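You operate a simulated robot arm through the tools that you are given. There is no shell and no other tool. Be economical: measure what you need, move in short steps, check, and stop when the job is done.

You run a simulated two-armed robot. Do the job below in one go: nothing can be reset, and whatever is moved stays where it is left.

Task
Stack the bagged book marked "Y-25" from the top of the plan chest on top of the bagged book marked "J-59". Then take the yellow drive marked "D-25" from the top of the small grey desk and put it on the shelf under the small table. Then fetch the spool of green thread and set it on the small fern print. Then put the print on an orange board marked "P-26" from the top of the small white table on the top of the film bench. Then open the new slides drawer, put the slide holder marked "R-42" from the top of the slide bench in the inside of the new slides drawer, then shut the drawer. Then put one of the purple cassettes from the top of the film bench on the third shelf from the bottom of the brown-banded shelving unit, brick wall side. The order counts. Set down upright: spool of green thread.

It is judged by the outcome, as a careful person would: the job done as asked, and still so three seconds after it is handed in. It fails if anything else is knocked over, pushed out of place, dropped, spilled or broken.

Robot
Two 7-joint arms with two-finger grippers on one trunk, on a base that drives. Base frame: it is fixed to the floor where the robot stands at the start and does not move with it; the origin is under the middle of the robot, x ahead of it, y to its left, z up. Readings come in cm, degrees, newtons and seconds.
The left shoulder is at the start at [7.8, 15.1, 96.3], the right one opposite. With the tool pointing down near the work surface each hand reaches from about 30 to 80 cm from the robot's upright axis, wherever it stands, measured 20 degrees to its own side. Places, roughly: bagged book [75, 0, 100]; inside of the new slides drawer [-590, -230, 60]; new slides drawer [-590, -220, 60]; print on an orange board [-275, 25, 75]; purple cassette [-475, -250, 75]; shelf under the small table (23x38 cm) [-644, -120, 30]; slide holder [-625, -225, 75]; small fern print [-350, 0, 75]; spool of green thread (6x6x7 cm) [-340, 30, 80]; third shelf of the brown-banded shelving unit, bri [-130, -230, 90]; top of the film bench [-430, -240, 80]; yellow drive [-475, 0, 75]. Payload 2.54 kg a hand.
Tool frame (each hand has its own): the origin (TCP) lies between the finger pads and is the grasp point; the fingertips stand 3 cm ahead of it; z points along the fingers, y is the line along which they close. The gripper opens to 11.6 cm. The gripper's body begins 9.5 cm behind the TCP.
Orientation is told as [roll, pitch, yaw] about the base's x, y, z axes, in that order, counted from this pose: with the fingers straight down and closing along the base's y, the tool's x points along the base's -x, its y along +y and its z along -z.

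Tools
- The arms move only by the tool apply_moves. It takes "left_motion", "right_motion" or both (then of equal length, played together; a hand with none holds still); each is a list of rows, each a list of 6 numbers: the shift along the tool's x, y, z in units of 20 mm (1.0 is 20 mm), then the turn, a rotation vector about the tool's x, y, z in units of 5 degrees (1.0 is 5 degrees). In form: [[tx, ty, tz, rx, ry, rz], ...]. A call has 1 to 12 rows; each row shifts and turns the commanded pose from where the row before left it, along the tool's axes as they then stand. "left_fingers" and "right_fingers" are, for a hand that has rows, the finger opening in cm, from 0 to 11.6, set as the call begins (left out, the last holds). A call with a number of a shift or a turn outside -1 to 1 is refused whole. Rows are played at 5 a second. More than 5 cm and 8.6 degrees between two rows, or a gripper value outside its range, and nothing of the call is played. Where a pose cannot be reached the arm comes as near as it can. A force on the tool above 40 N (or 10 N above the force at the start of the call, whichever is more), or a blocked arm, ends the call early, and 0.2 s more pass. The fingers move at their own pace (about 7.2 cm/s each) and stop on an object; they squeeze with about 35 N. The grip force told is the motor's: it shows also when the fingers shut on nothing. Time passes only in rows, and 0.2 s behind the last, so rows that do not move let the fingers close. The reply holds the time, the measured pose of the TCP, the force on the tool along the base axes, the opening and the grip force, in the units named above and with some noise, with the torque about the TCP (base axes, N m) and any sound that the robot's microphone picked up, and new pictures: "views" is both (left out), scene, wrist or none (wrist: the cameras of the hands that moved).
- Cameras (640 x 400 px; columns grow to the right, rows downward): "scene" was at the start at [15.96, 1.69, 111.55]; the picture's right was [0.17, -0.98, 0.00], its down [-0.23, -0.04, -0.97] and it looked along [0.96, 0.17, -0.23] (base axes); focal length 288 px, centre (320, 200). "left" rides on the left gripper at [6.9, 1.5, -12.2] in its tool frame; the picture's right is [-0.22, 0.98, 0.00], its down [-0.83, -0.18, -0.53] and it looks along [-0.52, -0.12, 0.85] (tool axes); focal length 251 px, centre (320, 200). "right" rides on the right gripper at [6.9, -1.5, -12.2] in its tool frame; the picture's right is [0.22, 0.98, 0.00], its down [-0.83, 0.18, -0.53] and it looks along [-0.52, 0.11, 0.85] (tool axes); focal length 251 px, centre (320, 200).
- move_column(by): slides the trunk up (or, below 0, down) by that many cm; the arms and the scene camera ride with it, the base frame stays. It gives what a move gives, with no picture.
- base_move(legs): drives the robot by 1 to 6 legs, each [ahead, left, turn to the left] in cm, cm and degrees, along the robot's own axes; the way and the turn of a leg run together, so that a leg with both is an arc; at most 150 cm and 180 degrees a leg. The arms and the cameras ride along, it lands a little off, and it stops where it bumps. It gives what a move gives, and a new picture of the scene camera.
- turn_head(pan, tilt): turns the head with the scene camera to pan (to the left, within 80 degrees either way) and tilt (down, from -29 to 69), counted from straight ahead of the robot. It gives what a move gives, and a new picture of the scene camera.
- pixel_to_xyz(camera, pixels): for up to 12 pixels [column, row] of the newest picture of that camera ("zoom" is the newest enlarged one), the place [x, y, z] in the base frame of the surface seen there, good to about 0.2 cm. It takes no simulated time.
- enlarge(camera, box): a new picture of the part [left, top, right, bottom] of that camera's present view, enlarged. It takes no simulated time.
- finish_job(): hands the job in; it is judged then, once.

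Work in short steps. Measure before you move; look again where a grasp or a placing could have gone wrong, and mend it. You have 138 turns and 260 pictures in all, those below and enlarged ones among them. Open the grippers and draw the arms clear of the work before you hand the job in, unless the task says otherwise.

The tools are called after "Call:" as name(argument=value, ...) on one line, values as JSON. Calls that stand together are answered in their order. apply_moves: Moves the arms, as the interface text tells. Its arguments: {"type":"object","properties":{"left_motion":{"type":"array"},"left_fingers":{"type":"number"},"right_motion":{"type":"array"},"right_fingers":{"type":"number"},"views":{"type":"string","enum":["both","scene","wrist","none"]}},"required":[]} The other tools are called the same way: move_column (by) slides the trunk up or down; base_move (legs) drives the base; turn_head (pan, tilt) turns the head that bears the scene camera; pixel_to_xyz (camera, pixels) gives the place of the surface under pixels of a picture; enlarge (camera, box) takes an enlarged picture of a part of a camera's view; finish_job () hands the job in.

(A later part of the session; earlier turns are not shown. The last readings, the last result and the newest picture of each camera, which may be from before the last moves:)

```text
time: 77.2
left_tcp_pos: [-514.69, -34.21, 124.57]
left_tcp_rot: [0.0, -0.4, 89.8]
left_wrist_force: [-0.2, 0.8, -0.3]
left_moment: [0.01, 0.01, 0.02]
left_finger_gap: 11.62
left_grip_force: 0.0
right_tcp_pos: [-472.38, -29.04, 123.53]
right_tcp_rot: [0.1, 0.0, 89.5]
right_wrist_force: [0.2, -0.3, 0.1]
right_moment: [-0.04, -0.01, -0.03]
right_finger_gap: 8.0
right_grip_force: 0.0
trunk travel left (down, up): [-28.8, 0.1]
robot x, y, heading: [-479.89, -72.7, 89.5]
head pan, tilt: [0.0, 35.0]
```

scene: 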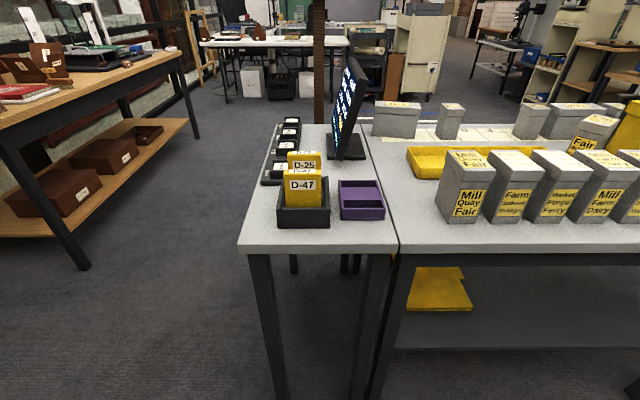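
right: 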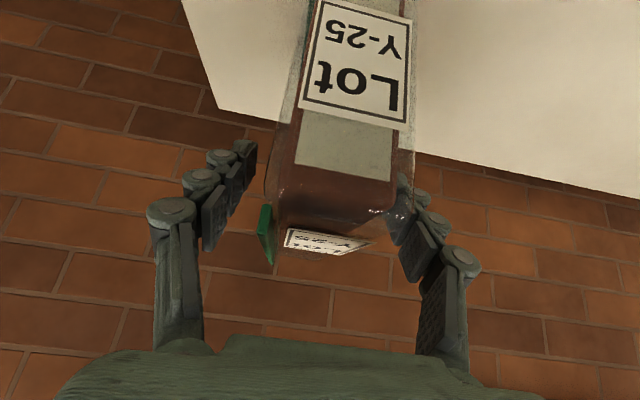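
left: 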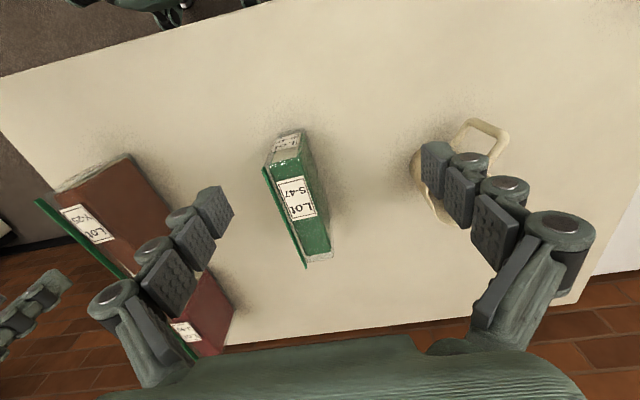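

The drives stand in a black box at about (305,190), D-25 behind D-47. I zoom and measure.

Call:
enlarge(camera="scene", box=[255, 130, 395, 240])

Call:
pixel_to_xyz(camera="scene", pixels=[[241, 244], [395, 244], [303, 205], [304, 165], [290, 155], [318, 155], [288, 173], [321, 173], [282, 225], [326, 225], [355, 65], [300, 130]])

```text
3.64 times, centred on (325, 185) of scene
```

zoom: 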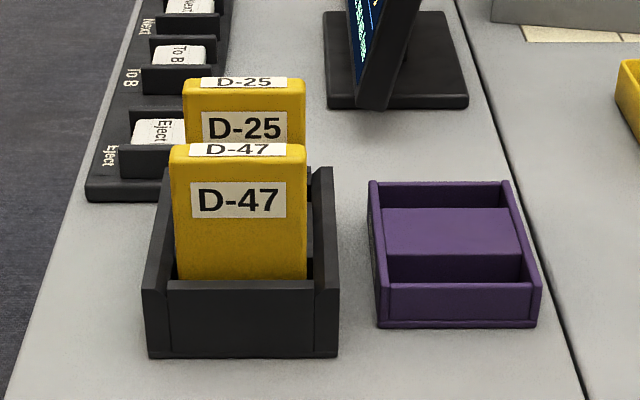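

```text
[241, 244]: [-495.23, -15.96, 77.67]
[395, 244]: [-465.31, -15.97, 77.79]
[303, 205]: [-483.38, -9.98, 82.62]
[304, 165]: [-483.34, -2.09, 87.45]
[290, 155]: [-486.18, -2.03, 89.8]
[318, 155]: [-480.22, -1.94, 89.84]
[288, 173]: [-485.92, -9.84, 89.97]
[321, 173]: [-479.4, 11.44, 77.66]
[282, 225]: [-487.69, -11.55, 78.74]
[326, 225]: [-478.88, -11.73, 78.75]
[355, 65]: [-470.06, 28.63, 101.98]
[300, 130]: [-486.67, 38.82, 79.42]
```

D-25's front face is y≈−2, x −486..−480, top z≈91. I measure its thickness and the slots.

Call:
pixel_to_xyz(camera="zoom", pixels=[[245, 80], [245, 87], [245, 100], [190, 90], [298, 90], [240, 145], [240, 155], [155, 180], [325, 180], [315, 230], [160, 60], [160, 120]])

Call:
base_move(legs=[[18, 0, 0]])

```text
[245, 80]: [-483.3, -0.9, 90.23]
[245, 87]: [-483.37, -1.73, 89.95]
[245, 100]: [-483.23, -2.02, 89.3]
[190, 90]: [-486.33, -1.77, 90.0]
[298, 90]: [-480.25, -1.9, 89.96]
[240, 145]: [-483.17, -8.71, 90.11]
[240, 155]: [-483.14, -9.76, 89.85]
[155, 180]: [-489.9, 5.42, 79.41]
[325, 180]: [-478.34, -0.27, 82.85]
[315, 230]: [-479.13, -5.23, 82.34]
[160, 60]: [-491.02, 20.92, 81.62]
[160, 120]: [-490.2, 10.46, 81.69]
```

```text
time: 78.8
left_tcp_pos: [-514.57, -16.33, 124.54]
left_tcp_rot: [0.0, -0.2, 89.8]
left_wrist_force: [0.3, 0.3, -0.3]
left_moment: [-0.06, 0.02, 0.0]
left_finger_gap: 11.6
left_grip_force: 0.0
right_tcp_pos: [-472.47, -10.91, 123.58]
right_tcp_rot: [0.1, 0.1, 89.7]
right_wrist_force: [-0.5, 0.7, -0.4]
right_moment: [-0.01, 0.02, 0.03]
right_finger_gap: 8.02
right_grip_force: 0.0
trunk travel left (down, up): [-28.8, 0.1]
robot x, y, heading: [-480.63, -54.66, 89.7]
head pan, tilt: [0.0, 35.0]
```

scene: 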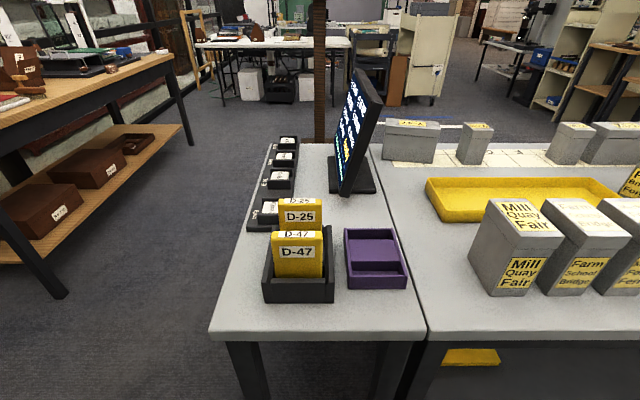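

D-25 centre ≈(−483.25,−1.05), top 90, box rim 83. I move the right hand above it, lower the trunk 20 cm and look.

Call:
apply_moves(right_motion=[[-0.8, 0.9, 0, 0, 0, 0], [-0.8, 0.9, 0, 0, 0, 0], [-0.8, 0.9, 0, 0, 0, 0], [-0.8, 0.9, 0, 0, 0, 0], [-0.8, 0.9, 0, 0, 0, 0], [-0.9, 0.88, 0, 0, 0, 0]], right_fingers=8.6, views="none")

Call:
move_column(by=-20)

Call:
apply_moves(right_motion=[[0, 0, 0.5, 0, 0, 0], [0, 0, 0.5, 0, 0, 0]])

```text
time: 80.2
left_tcp_pos: [-514.78, -16.44, 124.62]
left_tcp_rot: [-0.1, -0.3, 89.8]
left_wrist_force: [0.1, -0.5, 0.1]
left_moment: [-0.03, -0.06, 0.0]
left_finger_gap: 11.61
left_grip_force: 0.1
right_tcp_pos: [-483.18, -1.3, 123.68]
right_tcp_rot: [0.1, 0.0, 89.8]
right_wrist_force: [-0.6, -0.3, -0.6]
right_moment: [-0.04, -0.06, 0.03]
right_finger_gap: 8.56
right_grip_force: 0.0
trunk travel left (down, up): [-28.8, 0.1]
robot x, y, heading: [-480.22, -54.96, 89.7]
head pan, tilt: [0.0, 35.0]
```

```text
time: 82.3
left_tcp_pos: [-514.64, -16.4, 104.63]
left_tcp_rot: [0.0, -0.3, 89.9]
left_wrist_force: [-0.1, 0.6, 0.4]
left_moment: [0.01, 0.01, 0.03]
left_finger_gap: 11.6
left_grip_force: 0.1
right_tcp_pos: [-483.15, -1.4, 103.75]
right_tcp_rot: [0.1, 0.0, 89.7]
right_wrist_force: [0.0, -0.3, 0.1]
right_moment: [0.01, 0.0, -0.02]
right_finger_gap: 8.61
right_grip_force: 0.0
trunk travel left (down, up): [-8.8, 20.1]
robot x, y, heading: [-480.35, -54.85, 89.9]
head pan, tilt: [0.0, 35.0]
```

```text
time: 82.9
left_tcp_pos: [-514.7, -16.38, 104.6]
left_tcp_rot: [0.0, -0.3, 89.9]
left_wrist_force: [0.6, -0.5, 0.5]
left_moment: [-0.03, 0.02, 0.01]
left_finger_gap: 11.58
left_grip_force: 0.1
right_tcp_pos: [-483.27, -1.32, 101.69]
right_tcp_rot: [0.0, 0.1, 89.8]
right_wrist_force: [0.9, -0.2, -0.1]
right_moment: [-0.02, 0.02, 0.04]
right_finger_gap: 8.59
right_grip_force: 0.2
trunk travel left (down, up): [-8.8, 20.1]
robot x, y, heading: [-479.92, -54.9, 90.0]
head pan, tilt: [0.0, 35.0]
```

scene: 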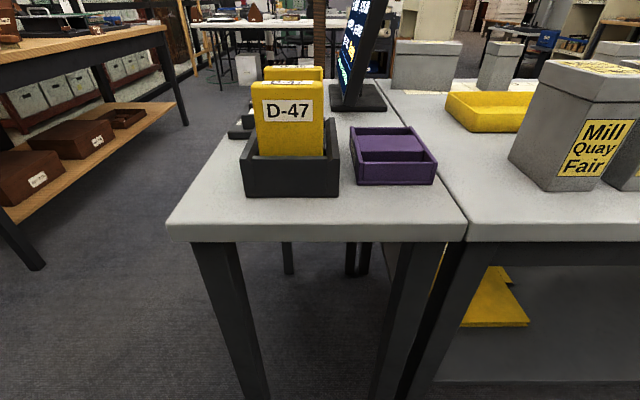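
right: 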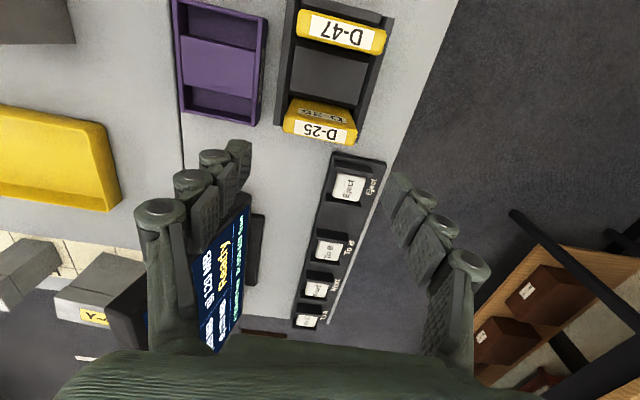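

D-25's top appears at (320,130), right where the TCP axis projects. I measure its corners before descending.

Call:
pixel_to_xyz(camera="right", pixels=[[287, 125], [353, 138], [320, 125], [320, 140], [294, 105], [355, 116], [330, 70], [280, 135], [362, 110]])

```text
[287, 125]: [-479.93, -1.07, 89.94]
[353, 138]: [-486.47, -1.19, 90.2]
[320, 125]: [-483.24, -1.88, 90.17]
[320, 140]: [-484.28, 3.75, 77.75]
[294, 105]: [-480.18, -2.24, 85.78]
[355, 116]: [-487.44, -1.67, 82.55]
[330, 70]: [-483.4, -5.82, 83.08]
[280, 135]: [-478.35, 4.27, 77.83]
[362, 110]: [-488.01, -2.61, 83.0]
```

Centred. I descend to z≈87.2 and grip.

Call:
apply_moves(right_motion=[[0, 0, 1, 0, 0, 0], [0, 0, 1, 0, 0, 0], [0, 0, 1, 0, 0, 0], [0, 0, 1, 0, 0, 0], [0, 0, 1, 0, 0, 0], [0, 0, 1, 0, 0, 0], [0, 0, 1, 0, 0, 0], [0, 0, 0.25, 0, 0, 0]], views="none")

Call:
apply_moves(right_motion=[[0, 0, 0, 0, 0, 0], [0, 0, 0, 0, 0, 0], [0, 0, 0, 0, 0, 0], [0, 0, 0, 0, 0, 0], [0, 0, 0, 0, 0, 0]], right_fingers=3, views="wrist")

```text
time: 84.7
left_tcp_pos: [-514.71, -16.37, 104.58]
left_tcp_rot: [-0.1, -0.4, 89.9]
left_wrist_force: [-0.4, -0.1, 0.5]
left_moment: [0.01, 0.01, -0.01]
left_finger_gap: 11.6
left_grip_force: 0.0
right_tcp_pos: [-483.19, -1.29, 87.14]
right_tcp_rot: [0.2, 0.0, 89.7]
right_wrist_force: [-0.6, 0.4, 0.0]
right_moment: [-0.01, -0.02, 0.02]
right_finger_gap: 8.58
right_grip_force: 0.0
trunk travel left (down, up): [-8.8, 20.1]
robot x, y, heading: [-480.13, -54.9, 89.7]
head pan, tilt: [0.0, 35.0]
```

```text
time: 85.9
left_tcp_pos: [-514.63, -16.54, 104.7]
left_tcp_rot: [-0.1, -0.2, 89.9]
left_wrist_force: [-0.2, 0.0, 0.5]
left_moment: [0.01, -0.02, 0.0]
left_finger_gap: 11.57
left_grip_force: 0.1
right_tcp_pos: [-483.25, -1.3, 87.11]
right_tcp_rot: [0.1, 0.0, 89.6]
right_wrist_force: [-0.1, 0.5, 2.2]
right_moment: [0.02, 0.21, 0.0]
right_finger_gap: 7.13
right_grip_force: 34.8
trunk travel left (down, up): [-8.8, 20.1]
robot x, y, heading: [-480.53, -54.8, 89.7]
head pan, tilt: [0.0, 35.0]
```

right: 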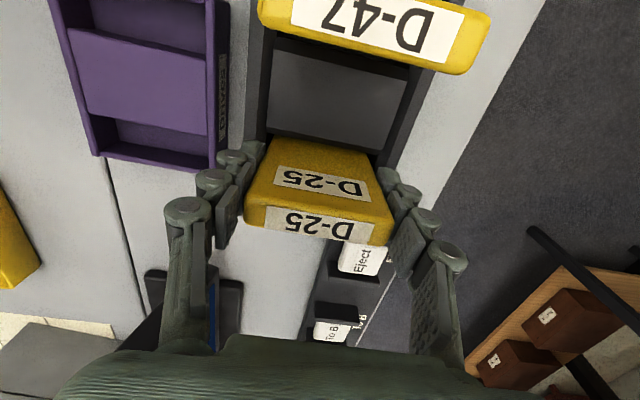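

Gripped at 7.1 cm. I lift slowly and check the load.

Call:
apply_moves(right_motion=[[0, 0, -0.3, 0, 0, 0], [0, 0, -0.5, 0, 0, 0], [0, 0, -0.7, 0, 0, 0], [0, 0, -1, 0, 0, 0], [0, 0, -1, 0, 0, 0], [0, 0, -1, 0, 0, 0], [0, 0, -1, 0, 0, 0], [0, 0, -1, 0, 0, 0], [0, 0, -1, 0, 0, 0]])

```text
time: 87.9
left_tcp_pos: [-514.72, -16.42, 104.67]
left_tcp_rot: [-0.2, -0.3, 89.9]
left_wrist_force: [0.7, 0.7, 0.3]
left_moment: [0.01, -0.03, 0.01]
left_finger_gap: 11.59
left_grip_force: 0.1
right_tcp_pos: [-483.16, -1.45, 102.22]
right_tcp_rot: [0.2, 0.1, 89.7]
right_wrist_force: [0.5, 1.0, -2.9]
right_moment: [0.0, 0.0, 0.01]
right_finger_gap: 7.11
right_grip_force: 34.9
trunk travel left (down, up): [-8.8, 20.1]
robot x, y, heading: [-480.32, -54.66, 89.7]
head pan, tilt: [0.0, 35.0]
```

scene: 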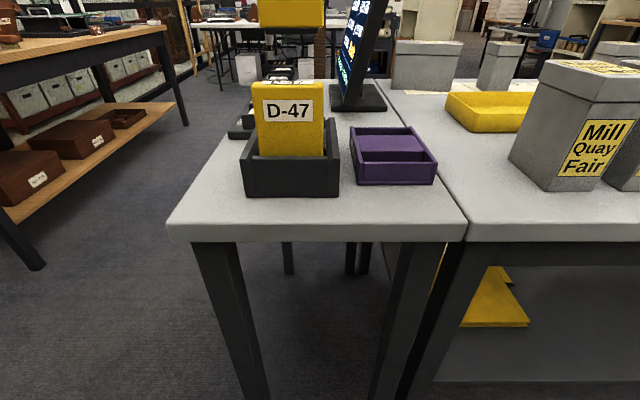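
right: 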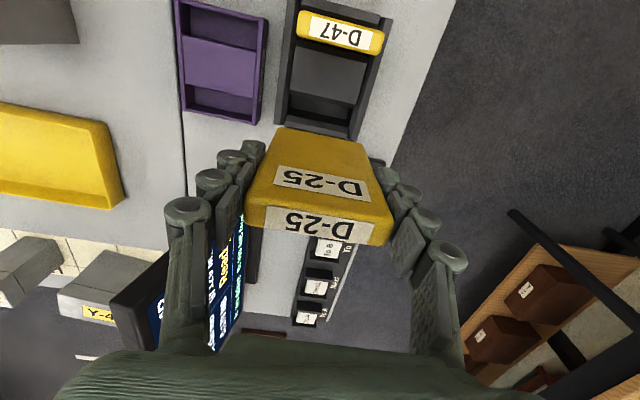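

D-25 is free. I raise it a bit more, back off 50 cm and turn left to see the small table.

Call:
apply_moves(right_motion=[[0, 0, -1, 0, 0, 0], [0, 0, -1, 0, 0, 0], [0, 0, -1, 0, 0, 0]], views="none")

Call:
base_move(legs=[[-65, 0, 0], [0, 0, 90]])

Call:
enlarge(camera="scene", box=[220, 50, 420, 250])

```text
time: 88.7
left_tcp_pos: [-514.67, -16.5, 104.52]
left_tcp_rot: [-0.1, -0.2, 90.0]
left_wrist_force: [0.5, 0.5, 0.0]
left_moment: [0.01, 0.01, 0.02]
left_finger_gap: 11.62
left_grip_force: 0.0
right_tcp_pos: [-483.22, -1.43, 104.09]
right_tcp_rot: [0.2, 0.1, 89.8]
right_wrist_force: [-0.7, 0.3, -1.8]
right_moment: [-0.02, 0.02, 0.0]
right_finger_gap: 7.11
right_grip_force: 35.1
right hand out of reach, approached as far as the arm can: row 2, 3
trunk travel left (down, up): [-8.8, 20.1]
robot x, y, heading: [-480.12, -55.26, 89.9]
head pan, tilt: [0.0, 35.0]
```

```text
time: 96.3
left_tcp_pos: [-517.34, -155.59, 104.54]
left_tcp_rot: [0.0, -0.2, -178.0]
left_wrist_force: [0.0, -0.2, 0.1]
left_moment: [-0.02, 0.03, 0.0]
left_finger_gap: 11.6
left_grip_force: 0.0
right_tcp_pos: [-533.56, -124.54, 104.16]
right_tcp_rot: [0.0, -0.1, -178.2]
right_wrist_force: [-0.5, 0.2, -2.5]
right_moment: [-0.04, 0.01, 0.03]
right_finger_gap: 7.12
right_grip_force: 34.7
trunk travel left (down, up): [-8.8, 20.1]
robot x, y, heading: [-480.13, -119.46, -178.3]
head pan, tilt: [0.0, 35.0]
```

scene: 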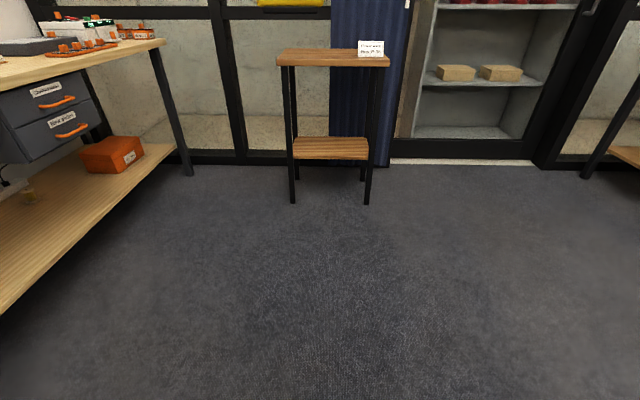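

```text
2.00 times, centred on (320, 150) of scene
```

zoom: 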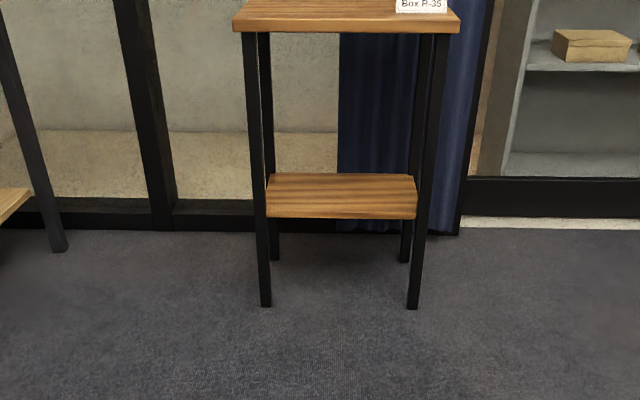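

Call:
pixel_to_xyz(camera="scene", pixels=[[279, 66], [388, 66], [292, 55], [380, 52], [295, 158], [367, 158], [300, 140], [364, 140], [291, 200], [367, 202], [295, 185], [330, 148]])

```text
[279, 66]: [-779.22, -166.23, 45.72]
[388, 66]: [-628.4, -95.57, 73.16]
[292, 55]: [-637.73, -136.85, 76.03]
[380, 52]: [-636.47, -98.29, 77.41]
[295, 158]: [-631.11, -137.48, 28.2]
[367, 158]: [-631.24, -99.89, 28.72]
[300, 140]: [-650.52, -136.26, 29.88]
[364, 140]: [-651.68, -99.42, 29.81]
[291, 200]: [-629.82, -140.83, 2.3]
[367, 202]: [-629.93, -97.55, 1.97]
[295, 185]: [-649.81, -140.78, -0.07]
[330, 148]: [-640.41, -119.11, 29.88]
```

The shelf lies at z 29.9, x −653..−631, y −137..−99, open to the front. In free space I lower the trunk and swing the right hand to a horizontal pose.

Call:
move_column(by=-8.8)

Call:
apply_moves(right_motion=[[1, -0.3, 1, 0, -1, 0], [1, -0.3, 1, 0, -1, 0], [1, -0.3, 1, 0, -1, 0], [1, -0.3, 1, 0, -1, 0], [1, -0.3, 1, 0, -1, 0], [1, -0.3, 1, 0, -1, 0], [1, -0.3, 1, 0, -1, 0], [1, -0.3, 1, 0, -1, 0], [1, -0.3, 1, 0, -1, 0], [1, -0.3, 1, 0, -1, 0], [1, -0.3, 1, 0, -1, 0], [1, -0.3, 1, 0, -1, 0]], views="none")

Call:
apply_moves(right_motion=[[1, -0.3, 1, 0, -1, 0], [1, -0.3, 1, 0, -1, 0], [1, -0.3, 1, 0, -1, 0], [1, -0.3, 1, 0, -1, 0], [1, -0.3, 1, 0, -1, 0], [0.5, 0, 0, 0, 0, 0], [0, 0, 0, 0, 0, 0]])

```text
time: 97.5
left_tcp_pos: [-517.3, -155.63, 95.78]
left_tcp_rot: [0.0, -0.3, -178.0]
left_wrist_force: [-0.8, -0.1, -0.1]
left_moment: [0.0, 0.05, -0.02]
left_finger_gap: 11.59
left_grip_force: 0.0
right_tcp_pos: [-533.37, -124.48, 95.48]
right_tcp_rot: [0.1, 0.0, -178.2]
right_wrist_force: [0.1, -0.3, -2.6]
right_moment: [0.0, 0.01, -0.03]
right_finger_gap: 7.11
right_grip_force: 35.2
trunk travel left (down, up): [0.0, 28.9]
robot x, y, heading: [-480.0, -119.62, -178.4]
head pan, tilt: [0.0, 35.0]
```

```text
time: 100.2
left_tcp_pos: [-517.29, -155.48, 95.85]
left_tcp_rot: [-0.1, -0.2, -178.0]
left_wrist_force: [0.6, -0.1, -0.2]
left_moment: [0.0, -0.01, -0.02]
left_finger_gap: 11.57
left_grip_force: 0.1
right_tcp_pos: [-524.95, -118.47, 64.32]
right_tcp_rot: [0.3, -60.1, -178.5]
right_wrist_force: [-0.2, -0.3, -1.8]
right_moment: [-0.04, -0.07, 0.05]
right_finger_gap: 7.12
right_grip_force: 34.6
right hand out of reach, approached as far as the arm can: row 11, 12
trunk travel left (down, up): [0.0, 28.9]
robot x, y, heading: [-480.07, -119.72, -178.3]
head pan, tilt: [0.0, 35.0]
```

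```text
time: 101.8
left_tcp_pos: [-517.53, -155.52, 95.74]
left_tcp_rot: [0.1, -0.4, -178.0]
left_wrist_force: [0.1, -0.3, -0.3]
left_moment: [0.01, -0.01, 0.02]
left_finger_gap: 11.6
left_grip_force: 0.1
right_tcp_pos: [-530.55, -117.9, 52.36]
right_tcp_rot: [1.3, -84.9, -179.7]
right_wrist_force: [-0.4, -0.7, -1.5]
right_moment: [0.02, -0.04, -0.03]
right_finger_gap: 7.13
right_grip_force: 34.8
right hand out of reach, approached as far as the arm can: row 5, 6
trunk travel left (down, up): [0.0, 28.9]
robot x, y, heading: [-479.94, -119.36, -178.1]
head pan, tilt: [0.0, 35.0]
```

scene: 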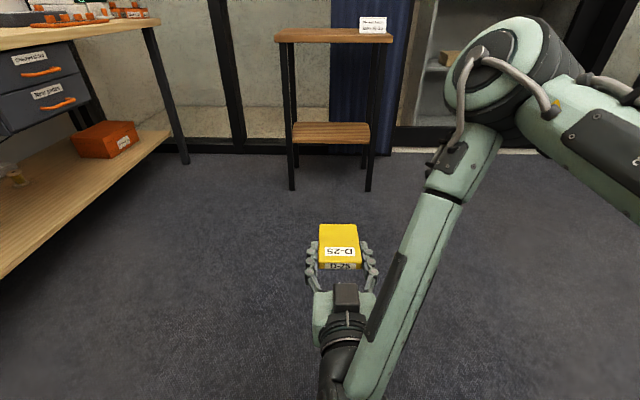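
right: 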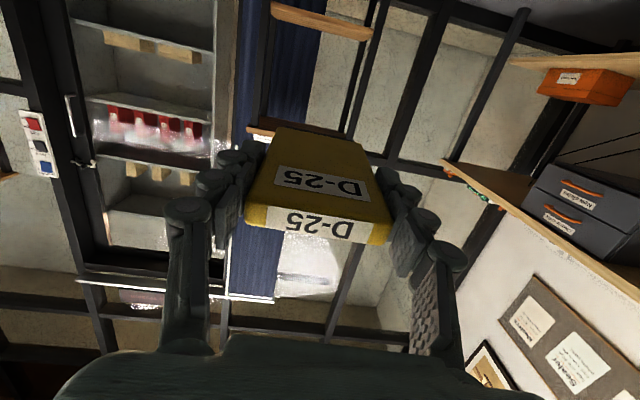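

The hand is horizontal. The elbow rides high at about (520,80); I measure it to check clearance to the tabletop.

Call:
pixel_to_xyz(camera="scene", pixels=[[520, 60], [490, 30], [470, 110], [455, 190], [340, 235], [340, 265], [345, 300]])

Call:
apply_moves(right_motion=[[0.6, -1, 1, 0, 0, 0], [0.6, -1, 1, 0, 0, 0], [0.6, -1, 1, 0, 0, 0], [0.7, -1, 1, 0, 0, 0], [1, -1, 0.2, 0, 0, 0], [1, -1, 0, 0, 0, 0], [1, -0.5, 0, 0, 0, 0], [1, 0, 0, 0, 0, 0], [1, 0, 0, 0, 0, 0]], views="scene")

```text
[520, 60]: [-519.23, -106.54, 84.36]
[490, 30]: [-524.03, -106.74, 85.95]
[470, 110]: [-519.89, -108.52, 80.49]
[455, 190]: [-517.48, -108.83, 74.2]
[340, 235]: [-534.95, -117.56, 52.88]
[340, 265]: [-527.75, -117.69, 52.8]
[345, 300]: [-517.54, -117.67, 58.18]
```

```text
time: 103.8
left_tcp_pos: [-517.35, -155.44, 95.84]
left_tcp_rot: [-0.1, -0.4, -178.0]
left_wrist_force: [0.3, 1.2, 0.0]
left_moment: [-0.02, -0.01, 0.04]
left_finger_gap: 11.59
left_grip_force: 0.1
right_tcp_pos: [-531.8, -121.07, 48.79]
right_tcp_rot: [1.0, -84.8, -179.4]
right_wrist_force: [-0.3, 0.5, -2.8]
right_moment: [0.0, -0.05, 0.0]
right_finger_gap: 7.13
right_grip_force: 35.5
right hand out of reach, approached as far as the arm can: row 1, 2, 3, 4, 5, 6, 7, 8, 9
trunk travel left (down, up): [0.0, 28.9]
robot x, y, heading: [-480.23, -119.37, -178.0]
head pan, tilt: [0.0, 35.0]
```

scene: 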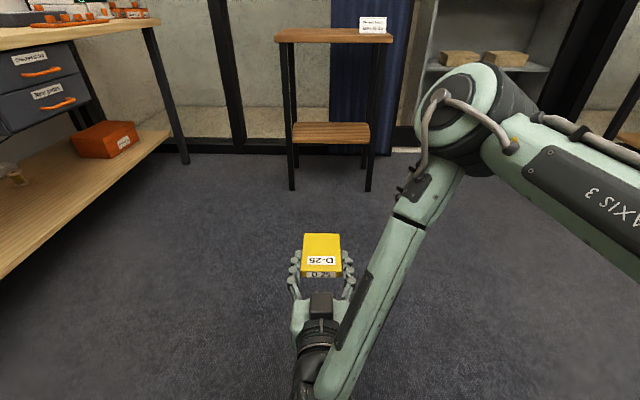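

The wrist flexion is at its limit with the arm so folded. I ease the pitch back, extend the arm forward, then re-pitch.

Call:
apply_moves(right_motion=[[-1, 0, 0, 0, 1, 0], [-1, 0, 0, 0, 1, 0], [-1, 0, 0.5, 0, 1, 0], [-1, 0, 1, 0, 1, 0], [-0.7, -0.3, 1, 0, 1, 0], [-0.7, -0.3, 1, 0, 0, 0], [-0.7, -0.3, 1, 0, 0, 0], [-0.7, -0.3, 1, 0, 0, 0], [-0.7, -0.3, 1, 0, 0, 0], [0, 0, 0, 0, 0, 0]], views="scene")

```text
time: 106.0
left_tcp_pos: [-517.33, -155.41, 95.7]
left_tcp_rot: [0.0, -0.3, -177.9]
left_wrist_force: [-0.1, 0.7, -0.1]
left_moment: [-0.05, 0.0, -0.02]
left_finger_gap: 11.59
left_grip_force: 0.1
right_tcp_pos: [-548.55, -118.49, 56.91]
right_tcp_rot: [0.2, -60.0, -178.3]
right_wrist_force: [0.6, 0.1, -1.6]
right_moment: [-0.01, 0.0, -0.02]
right_finger_gap: 7.12
right_grip_force: 35.5
trunk travel left (down, up): [0.0, 28.9]
robot x, y, heading: [-480.15, -119.59, -178.1]
head pan, tilt: [0.0, 35.0]
```

scene: 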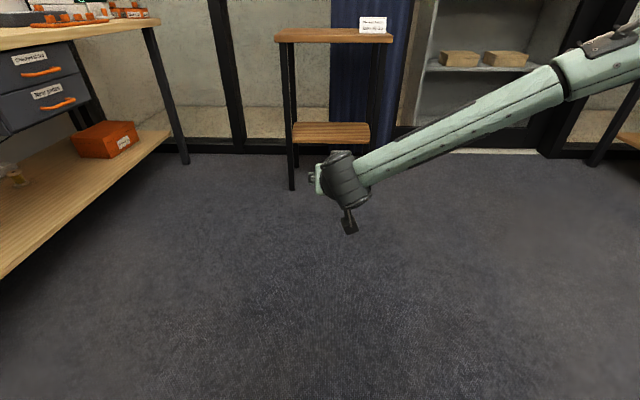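

Reach recovered. Now I re-pitch to −85° while lowering.

Call:
apply_moves(right_motion=[[0.9, 0, 0.4, 0, -1, 0], [0.9, 0, 0.35, 0, -1, 0], [0.95, 0, 0.3, 0, -1, 0], [0.95, 0, 0.2, 0, -1, 0], [1, 0, 0.1, 0, -1, 0], [1, 0, 0.1, 0, 0, 0], [1, 0, 0.1, 0, 0, 0], [1, 0, 0.1, 0, 0, 0], [0, 0, 0, 0, 0, 0]], views="scene")

```text
time: 108.0
left_tcp_pos: [-517.42, -155.49, 95.87]
left_tcp_rot: [-0.2, -0.3, -177.9]
left_wrist_force: [0.1, -0.2, 0.3]
left_moment: [0.02, -0.01, 0.02]
left_finger_gap: 11.58
left_grip_force: 0.1
right_tcp_pos: [-545.82, -126.79, 47.56]
right_tcp_rot: [1.0, -84.9, -179.6]
right_wrist_force: [0.2, 0.2, -1.5]
right_moment: [0.06, -0.06, 0.01]
right_finger_gap: 7.1
right_grip_force: 35.5
right hand out of reach, approached as far as the arm can: row 4, 5, 6, 7, 8
trunk travel left (down, up): [0.0, 28.9]
robot x, y, heading: [-480.22, -119.62, -178.0]
head pan, tilt: [0.0, 35.0]
```

scene: 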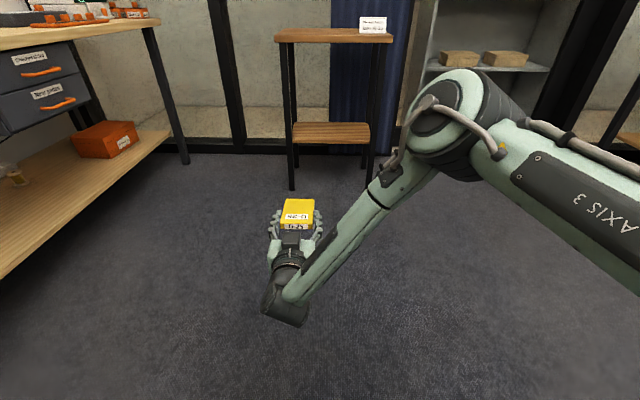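

The wrist limit stops a full −85°. I'll use −65° and pivot the drive flat on the shelf; I test reach low at −65° in free space.

Call:
apply_moves(right_motion=[[-1, 0, 0, 0, 1, 0], [-1, 0, 0, 0, 1, 0], [-0.5, 0, 0.5, 0, 1, 0], [0, 0, 1, 0, 1, 0], [0, 0, 0.5, 0, 0, 0], [0, 0, 0, 0, 0, 0]], views="none")

Call:
apply_moves(right_motion=[[0.906, 0, 0.42, 0, 0, 0], [0.906, 0, 0.42, 0, 0, 0], [0.906, 0, 0.42, 0, 0, 0], [0.906, 0, 0.42, 0, 0, 0], [0.906, 0, 0.42, 0, 0, 0], [0.906, 0, 0.42, 0, 0, 0], [0, 0, 0, 0, 0, 0]], views="scene")

```text
time: 109.3
left_tcp_pos: [-517.33, -155.54, 95.83]
left_tcp_rot: [-0.1, -0.3, -178.2]
left_wrist_force: [-0.5, -0.4, 0.7]
left_moment: [0.0, -0.04, 0.02]
left_finger_gap: 11.59
left_grip_force: 0.0
right_tcp_pos: [-550.31, -126.92, 51.09]
right_tcp_rot: [0.3, -65.1, -178.4]
right_wrist_force: [-0.1, 0.6, -0.9]
right_moment: [-0.03, -0.02, -0.01]
right_finger_gap: 7.13
right_grip_force: 35.4
trunk travel left (down, up): [0.0, 28.9]
robot x, y, heading: [-480.35, -119.52, -177.8]
head pan, tilt: [0.0, 35.0]
```

```text
time: 111.0
left_tcp_pos: [-517.31, -155.49, 95.77]
left_tcp_rot: [-0.1, -0.3, -178.0]
left_wrist_force: [0.5, -0.2, 0.6]
left_moment: [0.01, 0.01, 0.02]
left_finger_gap: 11.64
left_grip_force: 0.1
right_tcp_pos: [-550.49, -127.13, 38.93]
right_tcp_rot: [0.3, -65.1, -178.4]
right_wrist_force: [0.5, -0.8, -2.1]
right_moment: [0.01, -0.05, -0.02]
right_finger_gap: 7.1
right_grip_force: 35.3
trunk travel left (down, up): [0.0, 28.9]
robot x, y, heading: [-480.33, -119.91, -178.1]
head pan, tilt: [0.0, 35.0]
```

scene: 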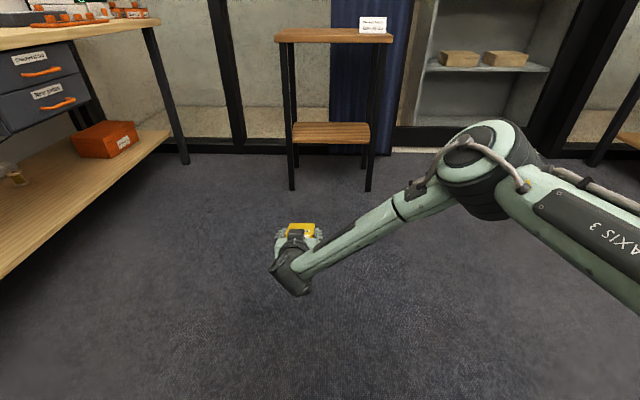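

−65° works down here. I strafe right 11.6 cm and drive forward 60 cm toward the shelf, then check.

Call:
base_move(legs=[[0, -11.6, 0], [62, 0, 0]])

```text
time: 115.8
left_tcp_pos: [-579.39, -145.71, 95.8]
left_tcp_rot: [-0.1, -0.3, -178.0]
left_wrist_force: [0.3, -0.5, -0.4]
left_moment: [0.02, -0.01, 0.02]
left_finger_gap: 11.59
left_grip_force: 0.1
right_tcp_pos: [-612.43, -117.34, 39.03]
right_tcp_rot: [0.4, -64.9, -178.6]
right_wrist_force: [0.3, 0.1, -1.9]
right_moment: [0.01, -0.05, -0.01]
right_finger_gap: 7.12
right_grip_force: 35.0
trunk travel left (down, up): [0.0, 28.9]
robot x, y, heading: [-541.72, -110.05, -178.3]
head pan, tilt: [0.0, 35.0]
```

scene: 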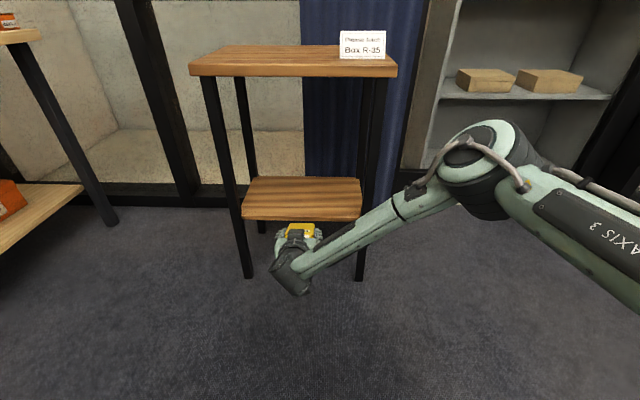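

I check the forearm's place relative to the right front leg before going in.

Call:
pixel_to_xyz(camera="scene", pixels=[[345, 240], [375, 222], [400, 200], [430, 190], [430, 160], [480, 135], [362, 270], [300, 228]])

```text
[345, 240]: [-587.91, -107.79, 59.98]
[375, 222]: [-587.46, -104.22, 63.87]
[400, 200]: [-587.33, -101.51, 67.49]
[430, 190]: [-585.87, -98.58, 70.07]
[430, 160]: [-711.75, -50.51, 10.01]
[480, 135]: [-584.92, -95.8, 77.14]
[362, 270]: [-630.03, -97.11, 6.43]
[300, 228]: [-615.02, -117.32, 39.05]
```

Clear: forearm will stay ≥15 cm in front of the leg. I drive in 24 cm.

Call:
base_move(legs=[[24, 0, 0]])

```text
time: 117.5
left_tcp_pos: [-603.25, -146.67, 95.83]
left_tcp_rot: [-0.1, -0.3, -178.0]
left_wrist_force: [-0.3, 0.6, 0.3]
left_moment: [-0.02, 0.02, -0.01]
left_finger_gap: 11.58
left_grip_force: 0.1
right_tcp_pos: [-636.22, -118.05, 38.99]
right_tcp_rot: [0.3, -64.9, -178.5]
right_wrist_force: [0.4, 0.0, -1.7]
right_moment: [0.03, -0.05, -0.01]
right_finger_gap: 7.11
right_grip_force: 34.5
trunk travel left (down, up): [0.0, 28.9]
robot x, y, heading: [-566.01, -110.81, -178.2]
head pan, tilt: [0.0, 35.0]
```

scene: 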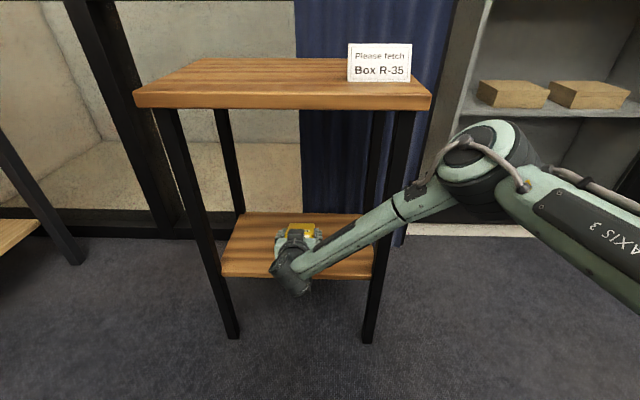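

Hand is over the shelf; I lower slowly so the drive's end touches and pivots flat.

Call:
apply_moves(right_motion=[[0.68, 0, 0.315, 0, 0, 0], [0.68, 0, 0.315, 0, 0, 0], [0.27, 0, 0.126, 0, 0, 0], [0.27, 0, 0.126, 0, 0, 0], [0.27, 0, 0.126, 0, 0, 0], [0.27, 0, 0.126, 0, 0, 0], [0, 0, 0, 0, 0, 0]])

```text
time: 119.2
left_tcp_pos: [-602.99, -146.72, 95.84]
left_tcp_rot: [0.0, -0.4, -178.0]
left_wrist_force: [-0.3, 0.4, -0.1]
left_moment: [0.02, -0.02, -0.01]
left_finger_gap: 11.6
left_grip_force: 0.1
right_tcp_pos: [-636.33, -118.06, 33.9]
right_tcp_rot: [0.3, -65.4, -178.5]
right_wrist_force: [0.3, -0.4, 13.9]
right_moment: [-0.02, 1.17, -0.03]
right_finger_gap: 7.17
right_grip_force: 35.4
trunk travel left (down, up): [0.0, 28.9]
robot x, y, heading: [-566.02, -110.85, -178.2]
head pan, tilt: [0.0, 35.0]
```

scene: 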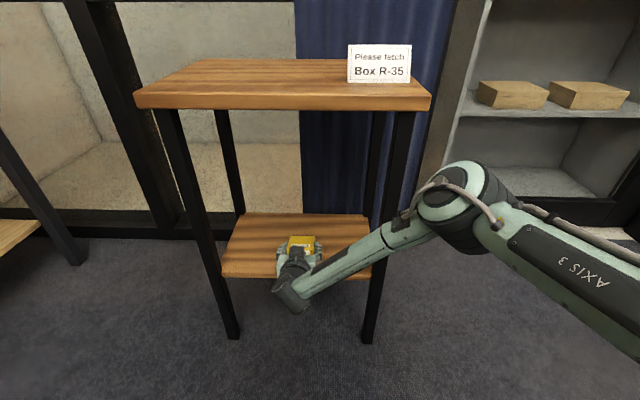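
right: 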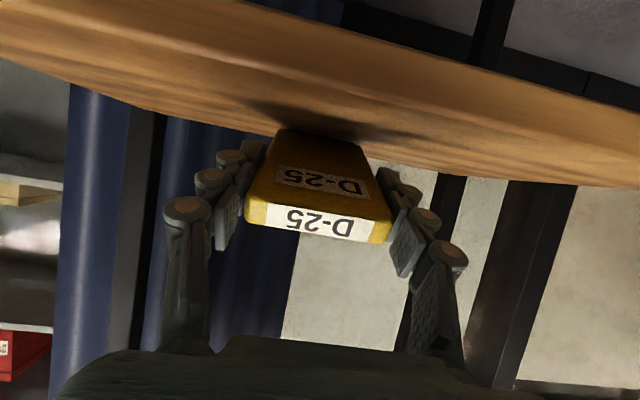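

Contact at z 33.9 with 14 N. I press down a little more to pivot it in the fingers.

Call:
apply_moves(right_motion=[[0.18, 0, 0.084, 0, -0.5, 0], [0.18, 0, 0.084, 0, -0.5, 0], [0.18, 0, 0.084, 0, -0.5, 0], [0.18, 0, 0.084, 0, -0.5, 0], [0, 0, 0, 0, 0, 0]], views="wrist")

```text
time: 120.3
left_tcp_pos: [-603.16, -146.55, 95.79]
left_tcp_rot: [-0.1, -0.2, -178.2]
left_wrist_force: [0.8, -0.2, -0.6]
left_moment: [0.0, 0.03, 0.0]
left_finger_gap: 11.59
left_grip_force: 0.0
right_tcp_pos: [-636.37, -120.89, 34.7]
right_tcp_rot: [-0.4, -74.1, -178.7]
right_wrist_force: [0.8, 1.0, -1.6]
right_moment: [-0.02, -0.05, 0.0]
right_finger_gap: 7.11
right_grip_force: 34.6
right hand out of reach, approached as far as the arm can: row 3, 4
trunk travel left (down, up): [0.0, 28.9]
robot x, y, heading: [-565.96, -110.8, -178.3]
head pan, tilt: [0.0, 35.0]
```

right: 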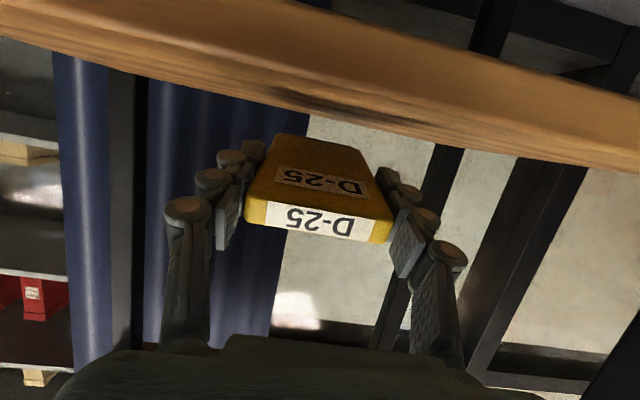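

At the wrist limit (−74°). I ease pitch back slightly so the arm can come down to the commanded height.

Call:
apply_moves(right_motion=[[0, 0, 0, 0, 0.3, 0], [0, 0, 0, 0, 0.2, 0], [0, 0, 0, 0, 0.2, 0]], views="none")

```text
time: 121.2
left_tcp_pos: [-603.3, -146.64, 95.81]
left_tcp_rot: [0.1, -0.3, -178.0]
left_wrist_force: [-0.3, 0.5, -0.5]
left_moment: [0.01, 0.0, 0.04]
left_finger_gap: 11.61
left_grip_force: 0.0
right_tcp_pos: [-636.38, -120.81, 34.77]
right_tcp_rot: [0.5, -71.5, -178.7]
right_wrist_force: [-0.8, 0.5, -1.7]
right_moment: [0.0, -0.05, 0.0]
right_finger_gap: 7.09
right_grip_force: 35.1
trunk travel left (down, up): [0.0, 28.9]
robot x, y, heading: [-565.92, -110.86, -178.0]
head pan, tilt: [0.0, 35.0]
```

Now lower at −71.5° to contact and slightly beyond.

Call:
apply_moves(right_motion=[[0.33, 0, 0.11, 0, 0, 0], [0.33, 0, 0.11, 0, 0, 0], [0.19, 0, 0.063, 0, 0, 0], [0.19, 0, 0.063, 0, 0, 0], [0.19, 0, 0.063, 0, 0, 0], [0, 0, 0, 0, 0, 0]], views="wrist")

```text
time: 122.5
left_tcp_pos: [-603.12, -146.71, 95.9]
left_tcp_rot: [-0.1, -0.4, -178.1]
left_wrist_force: [-0.9, 0.2, -0.1]
left_moment: [-0.01, 0.02, -0.01]
left_finger_gap: 11.62
left_grip_force: 0.0
right_tcp_pos: [-636.5, -120.88, 32.66]
right_tcp_rot: [0.1, -71.7, -178.7]
right_wrist_force: [-0.1, 0.4, 13.5]
right_moment: [-0.03, 1.21, 0.0]
right_finger_gap: 7.14
right_grip_force: 35.0
trunk travel left (down, up): [0.0, 28.9]
robot x, y, heading: [-566.18, -110.56, -178.2]
head pan, tilt: [0.0, 35.0]
```

right: 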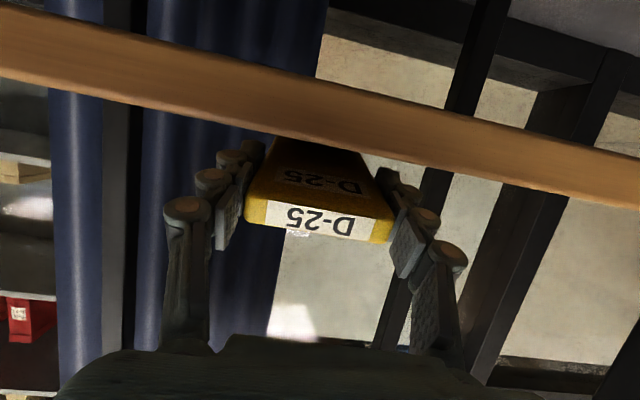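

The drive's far end rests on the shelf, fully within it. I slacken the fingers to let it settle, then open.

Call:
apply_moves(right_motion=[[0, 0, 0, 0, 0, 0], [0, 0, 0, 0, 0, 0], [0, 0, 0, 0, 0, 0]], right_fingers=7.2, views="wrist")

Call:
apply_moves(right_motion=[[0, 0, 0, 0, 0, 0], [0, 0, 0, 0, 0, 0], [0, 0, 0, 0, 0, 0]], right_fingers=9.5, views="wrist")

```text
time: 123.3
left_tcp_pos: [-603.2, -146.71, 95.83]
left_tcp_rot: [0.0, -0.3, -178.2]
left_wrist_force: [-0.1, 0.3, 0.9]
left_moment: [0.0, -0.02, 0.02]
left_finger_gap: 11.58
left_grip_force: 0.1
right_tcp_pos: [-636.37, -121.0, 32.12]
right_tcp_rot: [0.1, -71.2, -178.7]
right_wrist_force: [-0.6, 0.0, -0.6]
right_moment: [0.0, 0.0, -0.01]
right_finger_gap: 7.2
right_grip_force: 0.7
trunk travel left (down, up): [0.0, 28.9]
robot x, y, heading: [-566.17, -110.88, -178.1]
head pan, tilt: [0.0, 35.0]
```

right: 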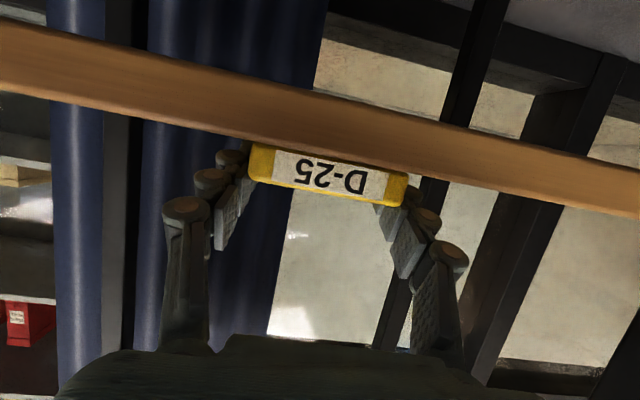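

```text
time: 124.2
left_tcp_pos: [-603.3, -146.72, 95.81]
left_tcp_rot: [-0.1, -0.3, -178.1]
left_wrist_force: [1.0, -0.1, -0.2]
left_moment: [0.01, 0.04, -0.01]
left_finger_gap: 11.61
left_grip_force: 0.0
right_tcp_pos: [-636.34, -120.94, 32.06]
right_tcp_rot: [0.1, -71.3, -178.6]
right_wrist_force: [0.1, 0.4, 0.3]
right_moment: [-0.01, -0.04, -0.01]
right_finger_gap: 9.47
right_grip_force: 0.1
trunk travel left (down, up): [0.0, 28.9]
robot x, y, heading: [-565.97, -110.96, -178.4]
head pan, tilt: [0.0, 35.0]
```

right: 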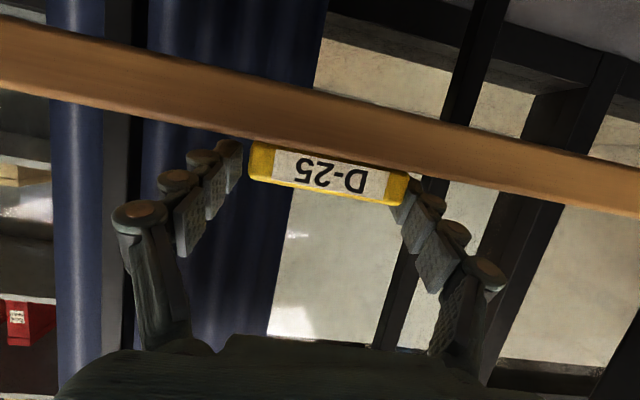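

The drive lies flat on the shelf. I raise slightly and reverse out, then check.

Call:
apply_moves(right_motion=[[-0.47, 0, -0.16, 0, 0, 0], [-0.47, 0, -0.16, 0, 0, 0]], views="none")

Call:
base_move(legs=[[-40, 0, 0]])

Call:
enlarge(camera="scene", box=[230, 130, 390, 270])

```text
time: 124.8
left_tcp_pos: [-603.21, -146.59, 95.77]
left_tcp_rot: [0.0, -0.3, -178.1]
left_wrist_force: [-0.8, -0.5, 0.3]
left_moment: [-0.01, 0.01, -0.02]
left_finger_gap: 11.6
left_grip_force: 0.1
right_tcp_pos: [-636.24, -120.78, 34.11]
right_tcp_rot: [0.4, -71.5, -178.7]
right_wrist_force: [0.8, -0.2, -0.6]
right_moment: [-0.01, 0.02, 0.0]
right_finger_gap: 9.49
right_grip_force: 0.0
trunk travel left (down, up): [0.0, 28.9]
robot x, y, heading: [-565.99, -111.03, -177.9]
head pan, tilt: [0.0, 35.0]
```

```text
time: 127.2
left_tcp_pos: [-563.23, -145.26, 95.83]
left_tcp_rot: [-0.1, -0.3, -178.3]
left_wrist_force: [0.8, -0.4, -0.3]
left_moment: [-0.02, -0.01, -0.01]
left_finger_gap: 11.58
left_grip_force: 0.0
right_tcp_pos: [-596.4, -119.46, 34.19]
right_tcp_rot: [0.4, -71.5, -178.8]
right_wrist_force: [-0.4, 0.2, -0.1]
right_moment: [-0.04, 0.0, 0.0]
right_finger_gap: 9.49
right_grip_force: 0.1
trunk travel left (down, up): [0.0, 28.9]
robot x, y, heading: [-525.86, -109.57, -178.4]
head pan, tilt: [0.0, 35.0]
```

scene: 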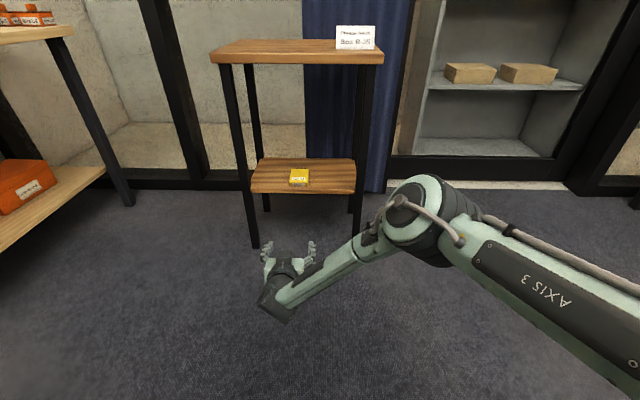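

```text
2.86 times, centred on (310, 200) of scene
```

zoom: 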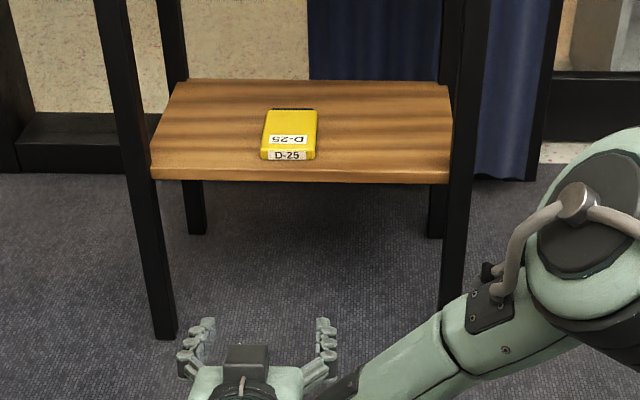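

D-25 is in place. I fold the right hand back to pointing down and raise the trunk.

Call:
apply_moves(right_motion=[[-1, 0, -1, 0, 1, 0], [-1, 0, -1, 0, 1, 0], [-1, 0, -1, 0, 1, 0], [-1, 0, -1, 0, 1, 0], [-0.6, 0, -1, 0, 1, 0], [-0.4, 0, -1, 0, 1, 0], [0, 0, -1, 0, 1, 0], [0, 0, -1, 0, 1, 0], [0.3, 0, -1, 0, 1, 0], [0.4, 0, -1, 0, 1, 0], [0.5, 0, -1, 0, 1, 0], [0.5, -0.5, -1, 0, 1, 0]], views="none")

Call:
move_column(by=28.8)

Call:
apply_moves(right_motion=[[1, -1, 0, 0, 1, 0], [1, -1, 0, 0, 1, 0], [1, -1, 0, 0, 0.3, 0], [1, -1, 0, 0, 0, 0], [1, -0.5, 0, 0, 0, 0], [1, 0, 0, 0, 0, 0]], views="none")

```text
time: 129.8
left_tcp_pos: [-563.13, -145.35, 95.67]
left_tcp_rot: [-0.1, -0.2, -178.2]
left_wrist_force: [-0.8, 0.4, -0.7]
left_moment: [-0.01, -0.04, -0.03]
left_finger_gap: 11.59
left_grip_force: 0.0
right_tcp_pos: [-582.06, -117.99, 58.03]
right_tcp_rot: [0.1, -11.4, -178.4]
right_wrist_force: [0.9, -0.5, -0.4]
right_moment: [0.02, -0.01, -0.03]
right_finger_gap: 9.53
right_grip_force: 0.0
trunk travel left (down, up): [0.0, 28.9]
robot x, y, heading: [-526.07, -109.61, -178.2]
head pan, tilt: [0.0, 35.0]
```

```text
time: 132.8
left_tcp_pos: [-563.27, -145.42, 124.61]
left_tcp_rot: [0.0, -0.3, -178.1]
left_wrist_force: [0.1, -0.3, 0.0]
left_moment: [-0.02, 0.01, -0.03]
left_finger_gap: 11.6
left_grip_force: 0.0
right_tcp_pos: [-582.1, -117.89, 86.82]
right_tcp_rot: [0.1, -11.5, -178.3]
right_wrist_force: [1.0, 0.7, -0.3]
right_moment: [0.0, -0.01, -0.02]
right_finger_gap: 9.51
right_grip_force: 0.0
trunk travel left (down, up): [-28.8, 0.1]
robot x, y, heading: [-525.93, -109.59, -177.9]
head pan, tilt: [0.0, 35.0]
```

```text
time: 134.2
left_tcp_pos: [-563.26, -145.3, 124.65]
left_tcp_rot: [0.0, -0.3, -178.1]
left_wrist_force: [0.1, -0.4, 0.3]
left_moment: [0.02, 0.01, 0.01]
left_finger_gap: 11.6
left_grip_force: 0.1
right_tcp_pos: [-570.38, -108.59, 86.35]
right_tcp_rot: [0.2, -0.1, -178.3]
right_wrist_force: [0.8, -0.1, 0.3]
right_moment: [0.05, 0.01, -0.02]
right_finger_gap: 9.5
right_grip_force: 0.2
trunk travel left (down, up): [-28.8, 0.1]
robot x, y, heading: [-525.92, -109.5, -178.5]
head pan, tilt: [0.0, 35.0]
```

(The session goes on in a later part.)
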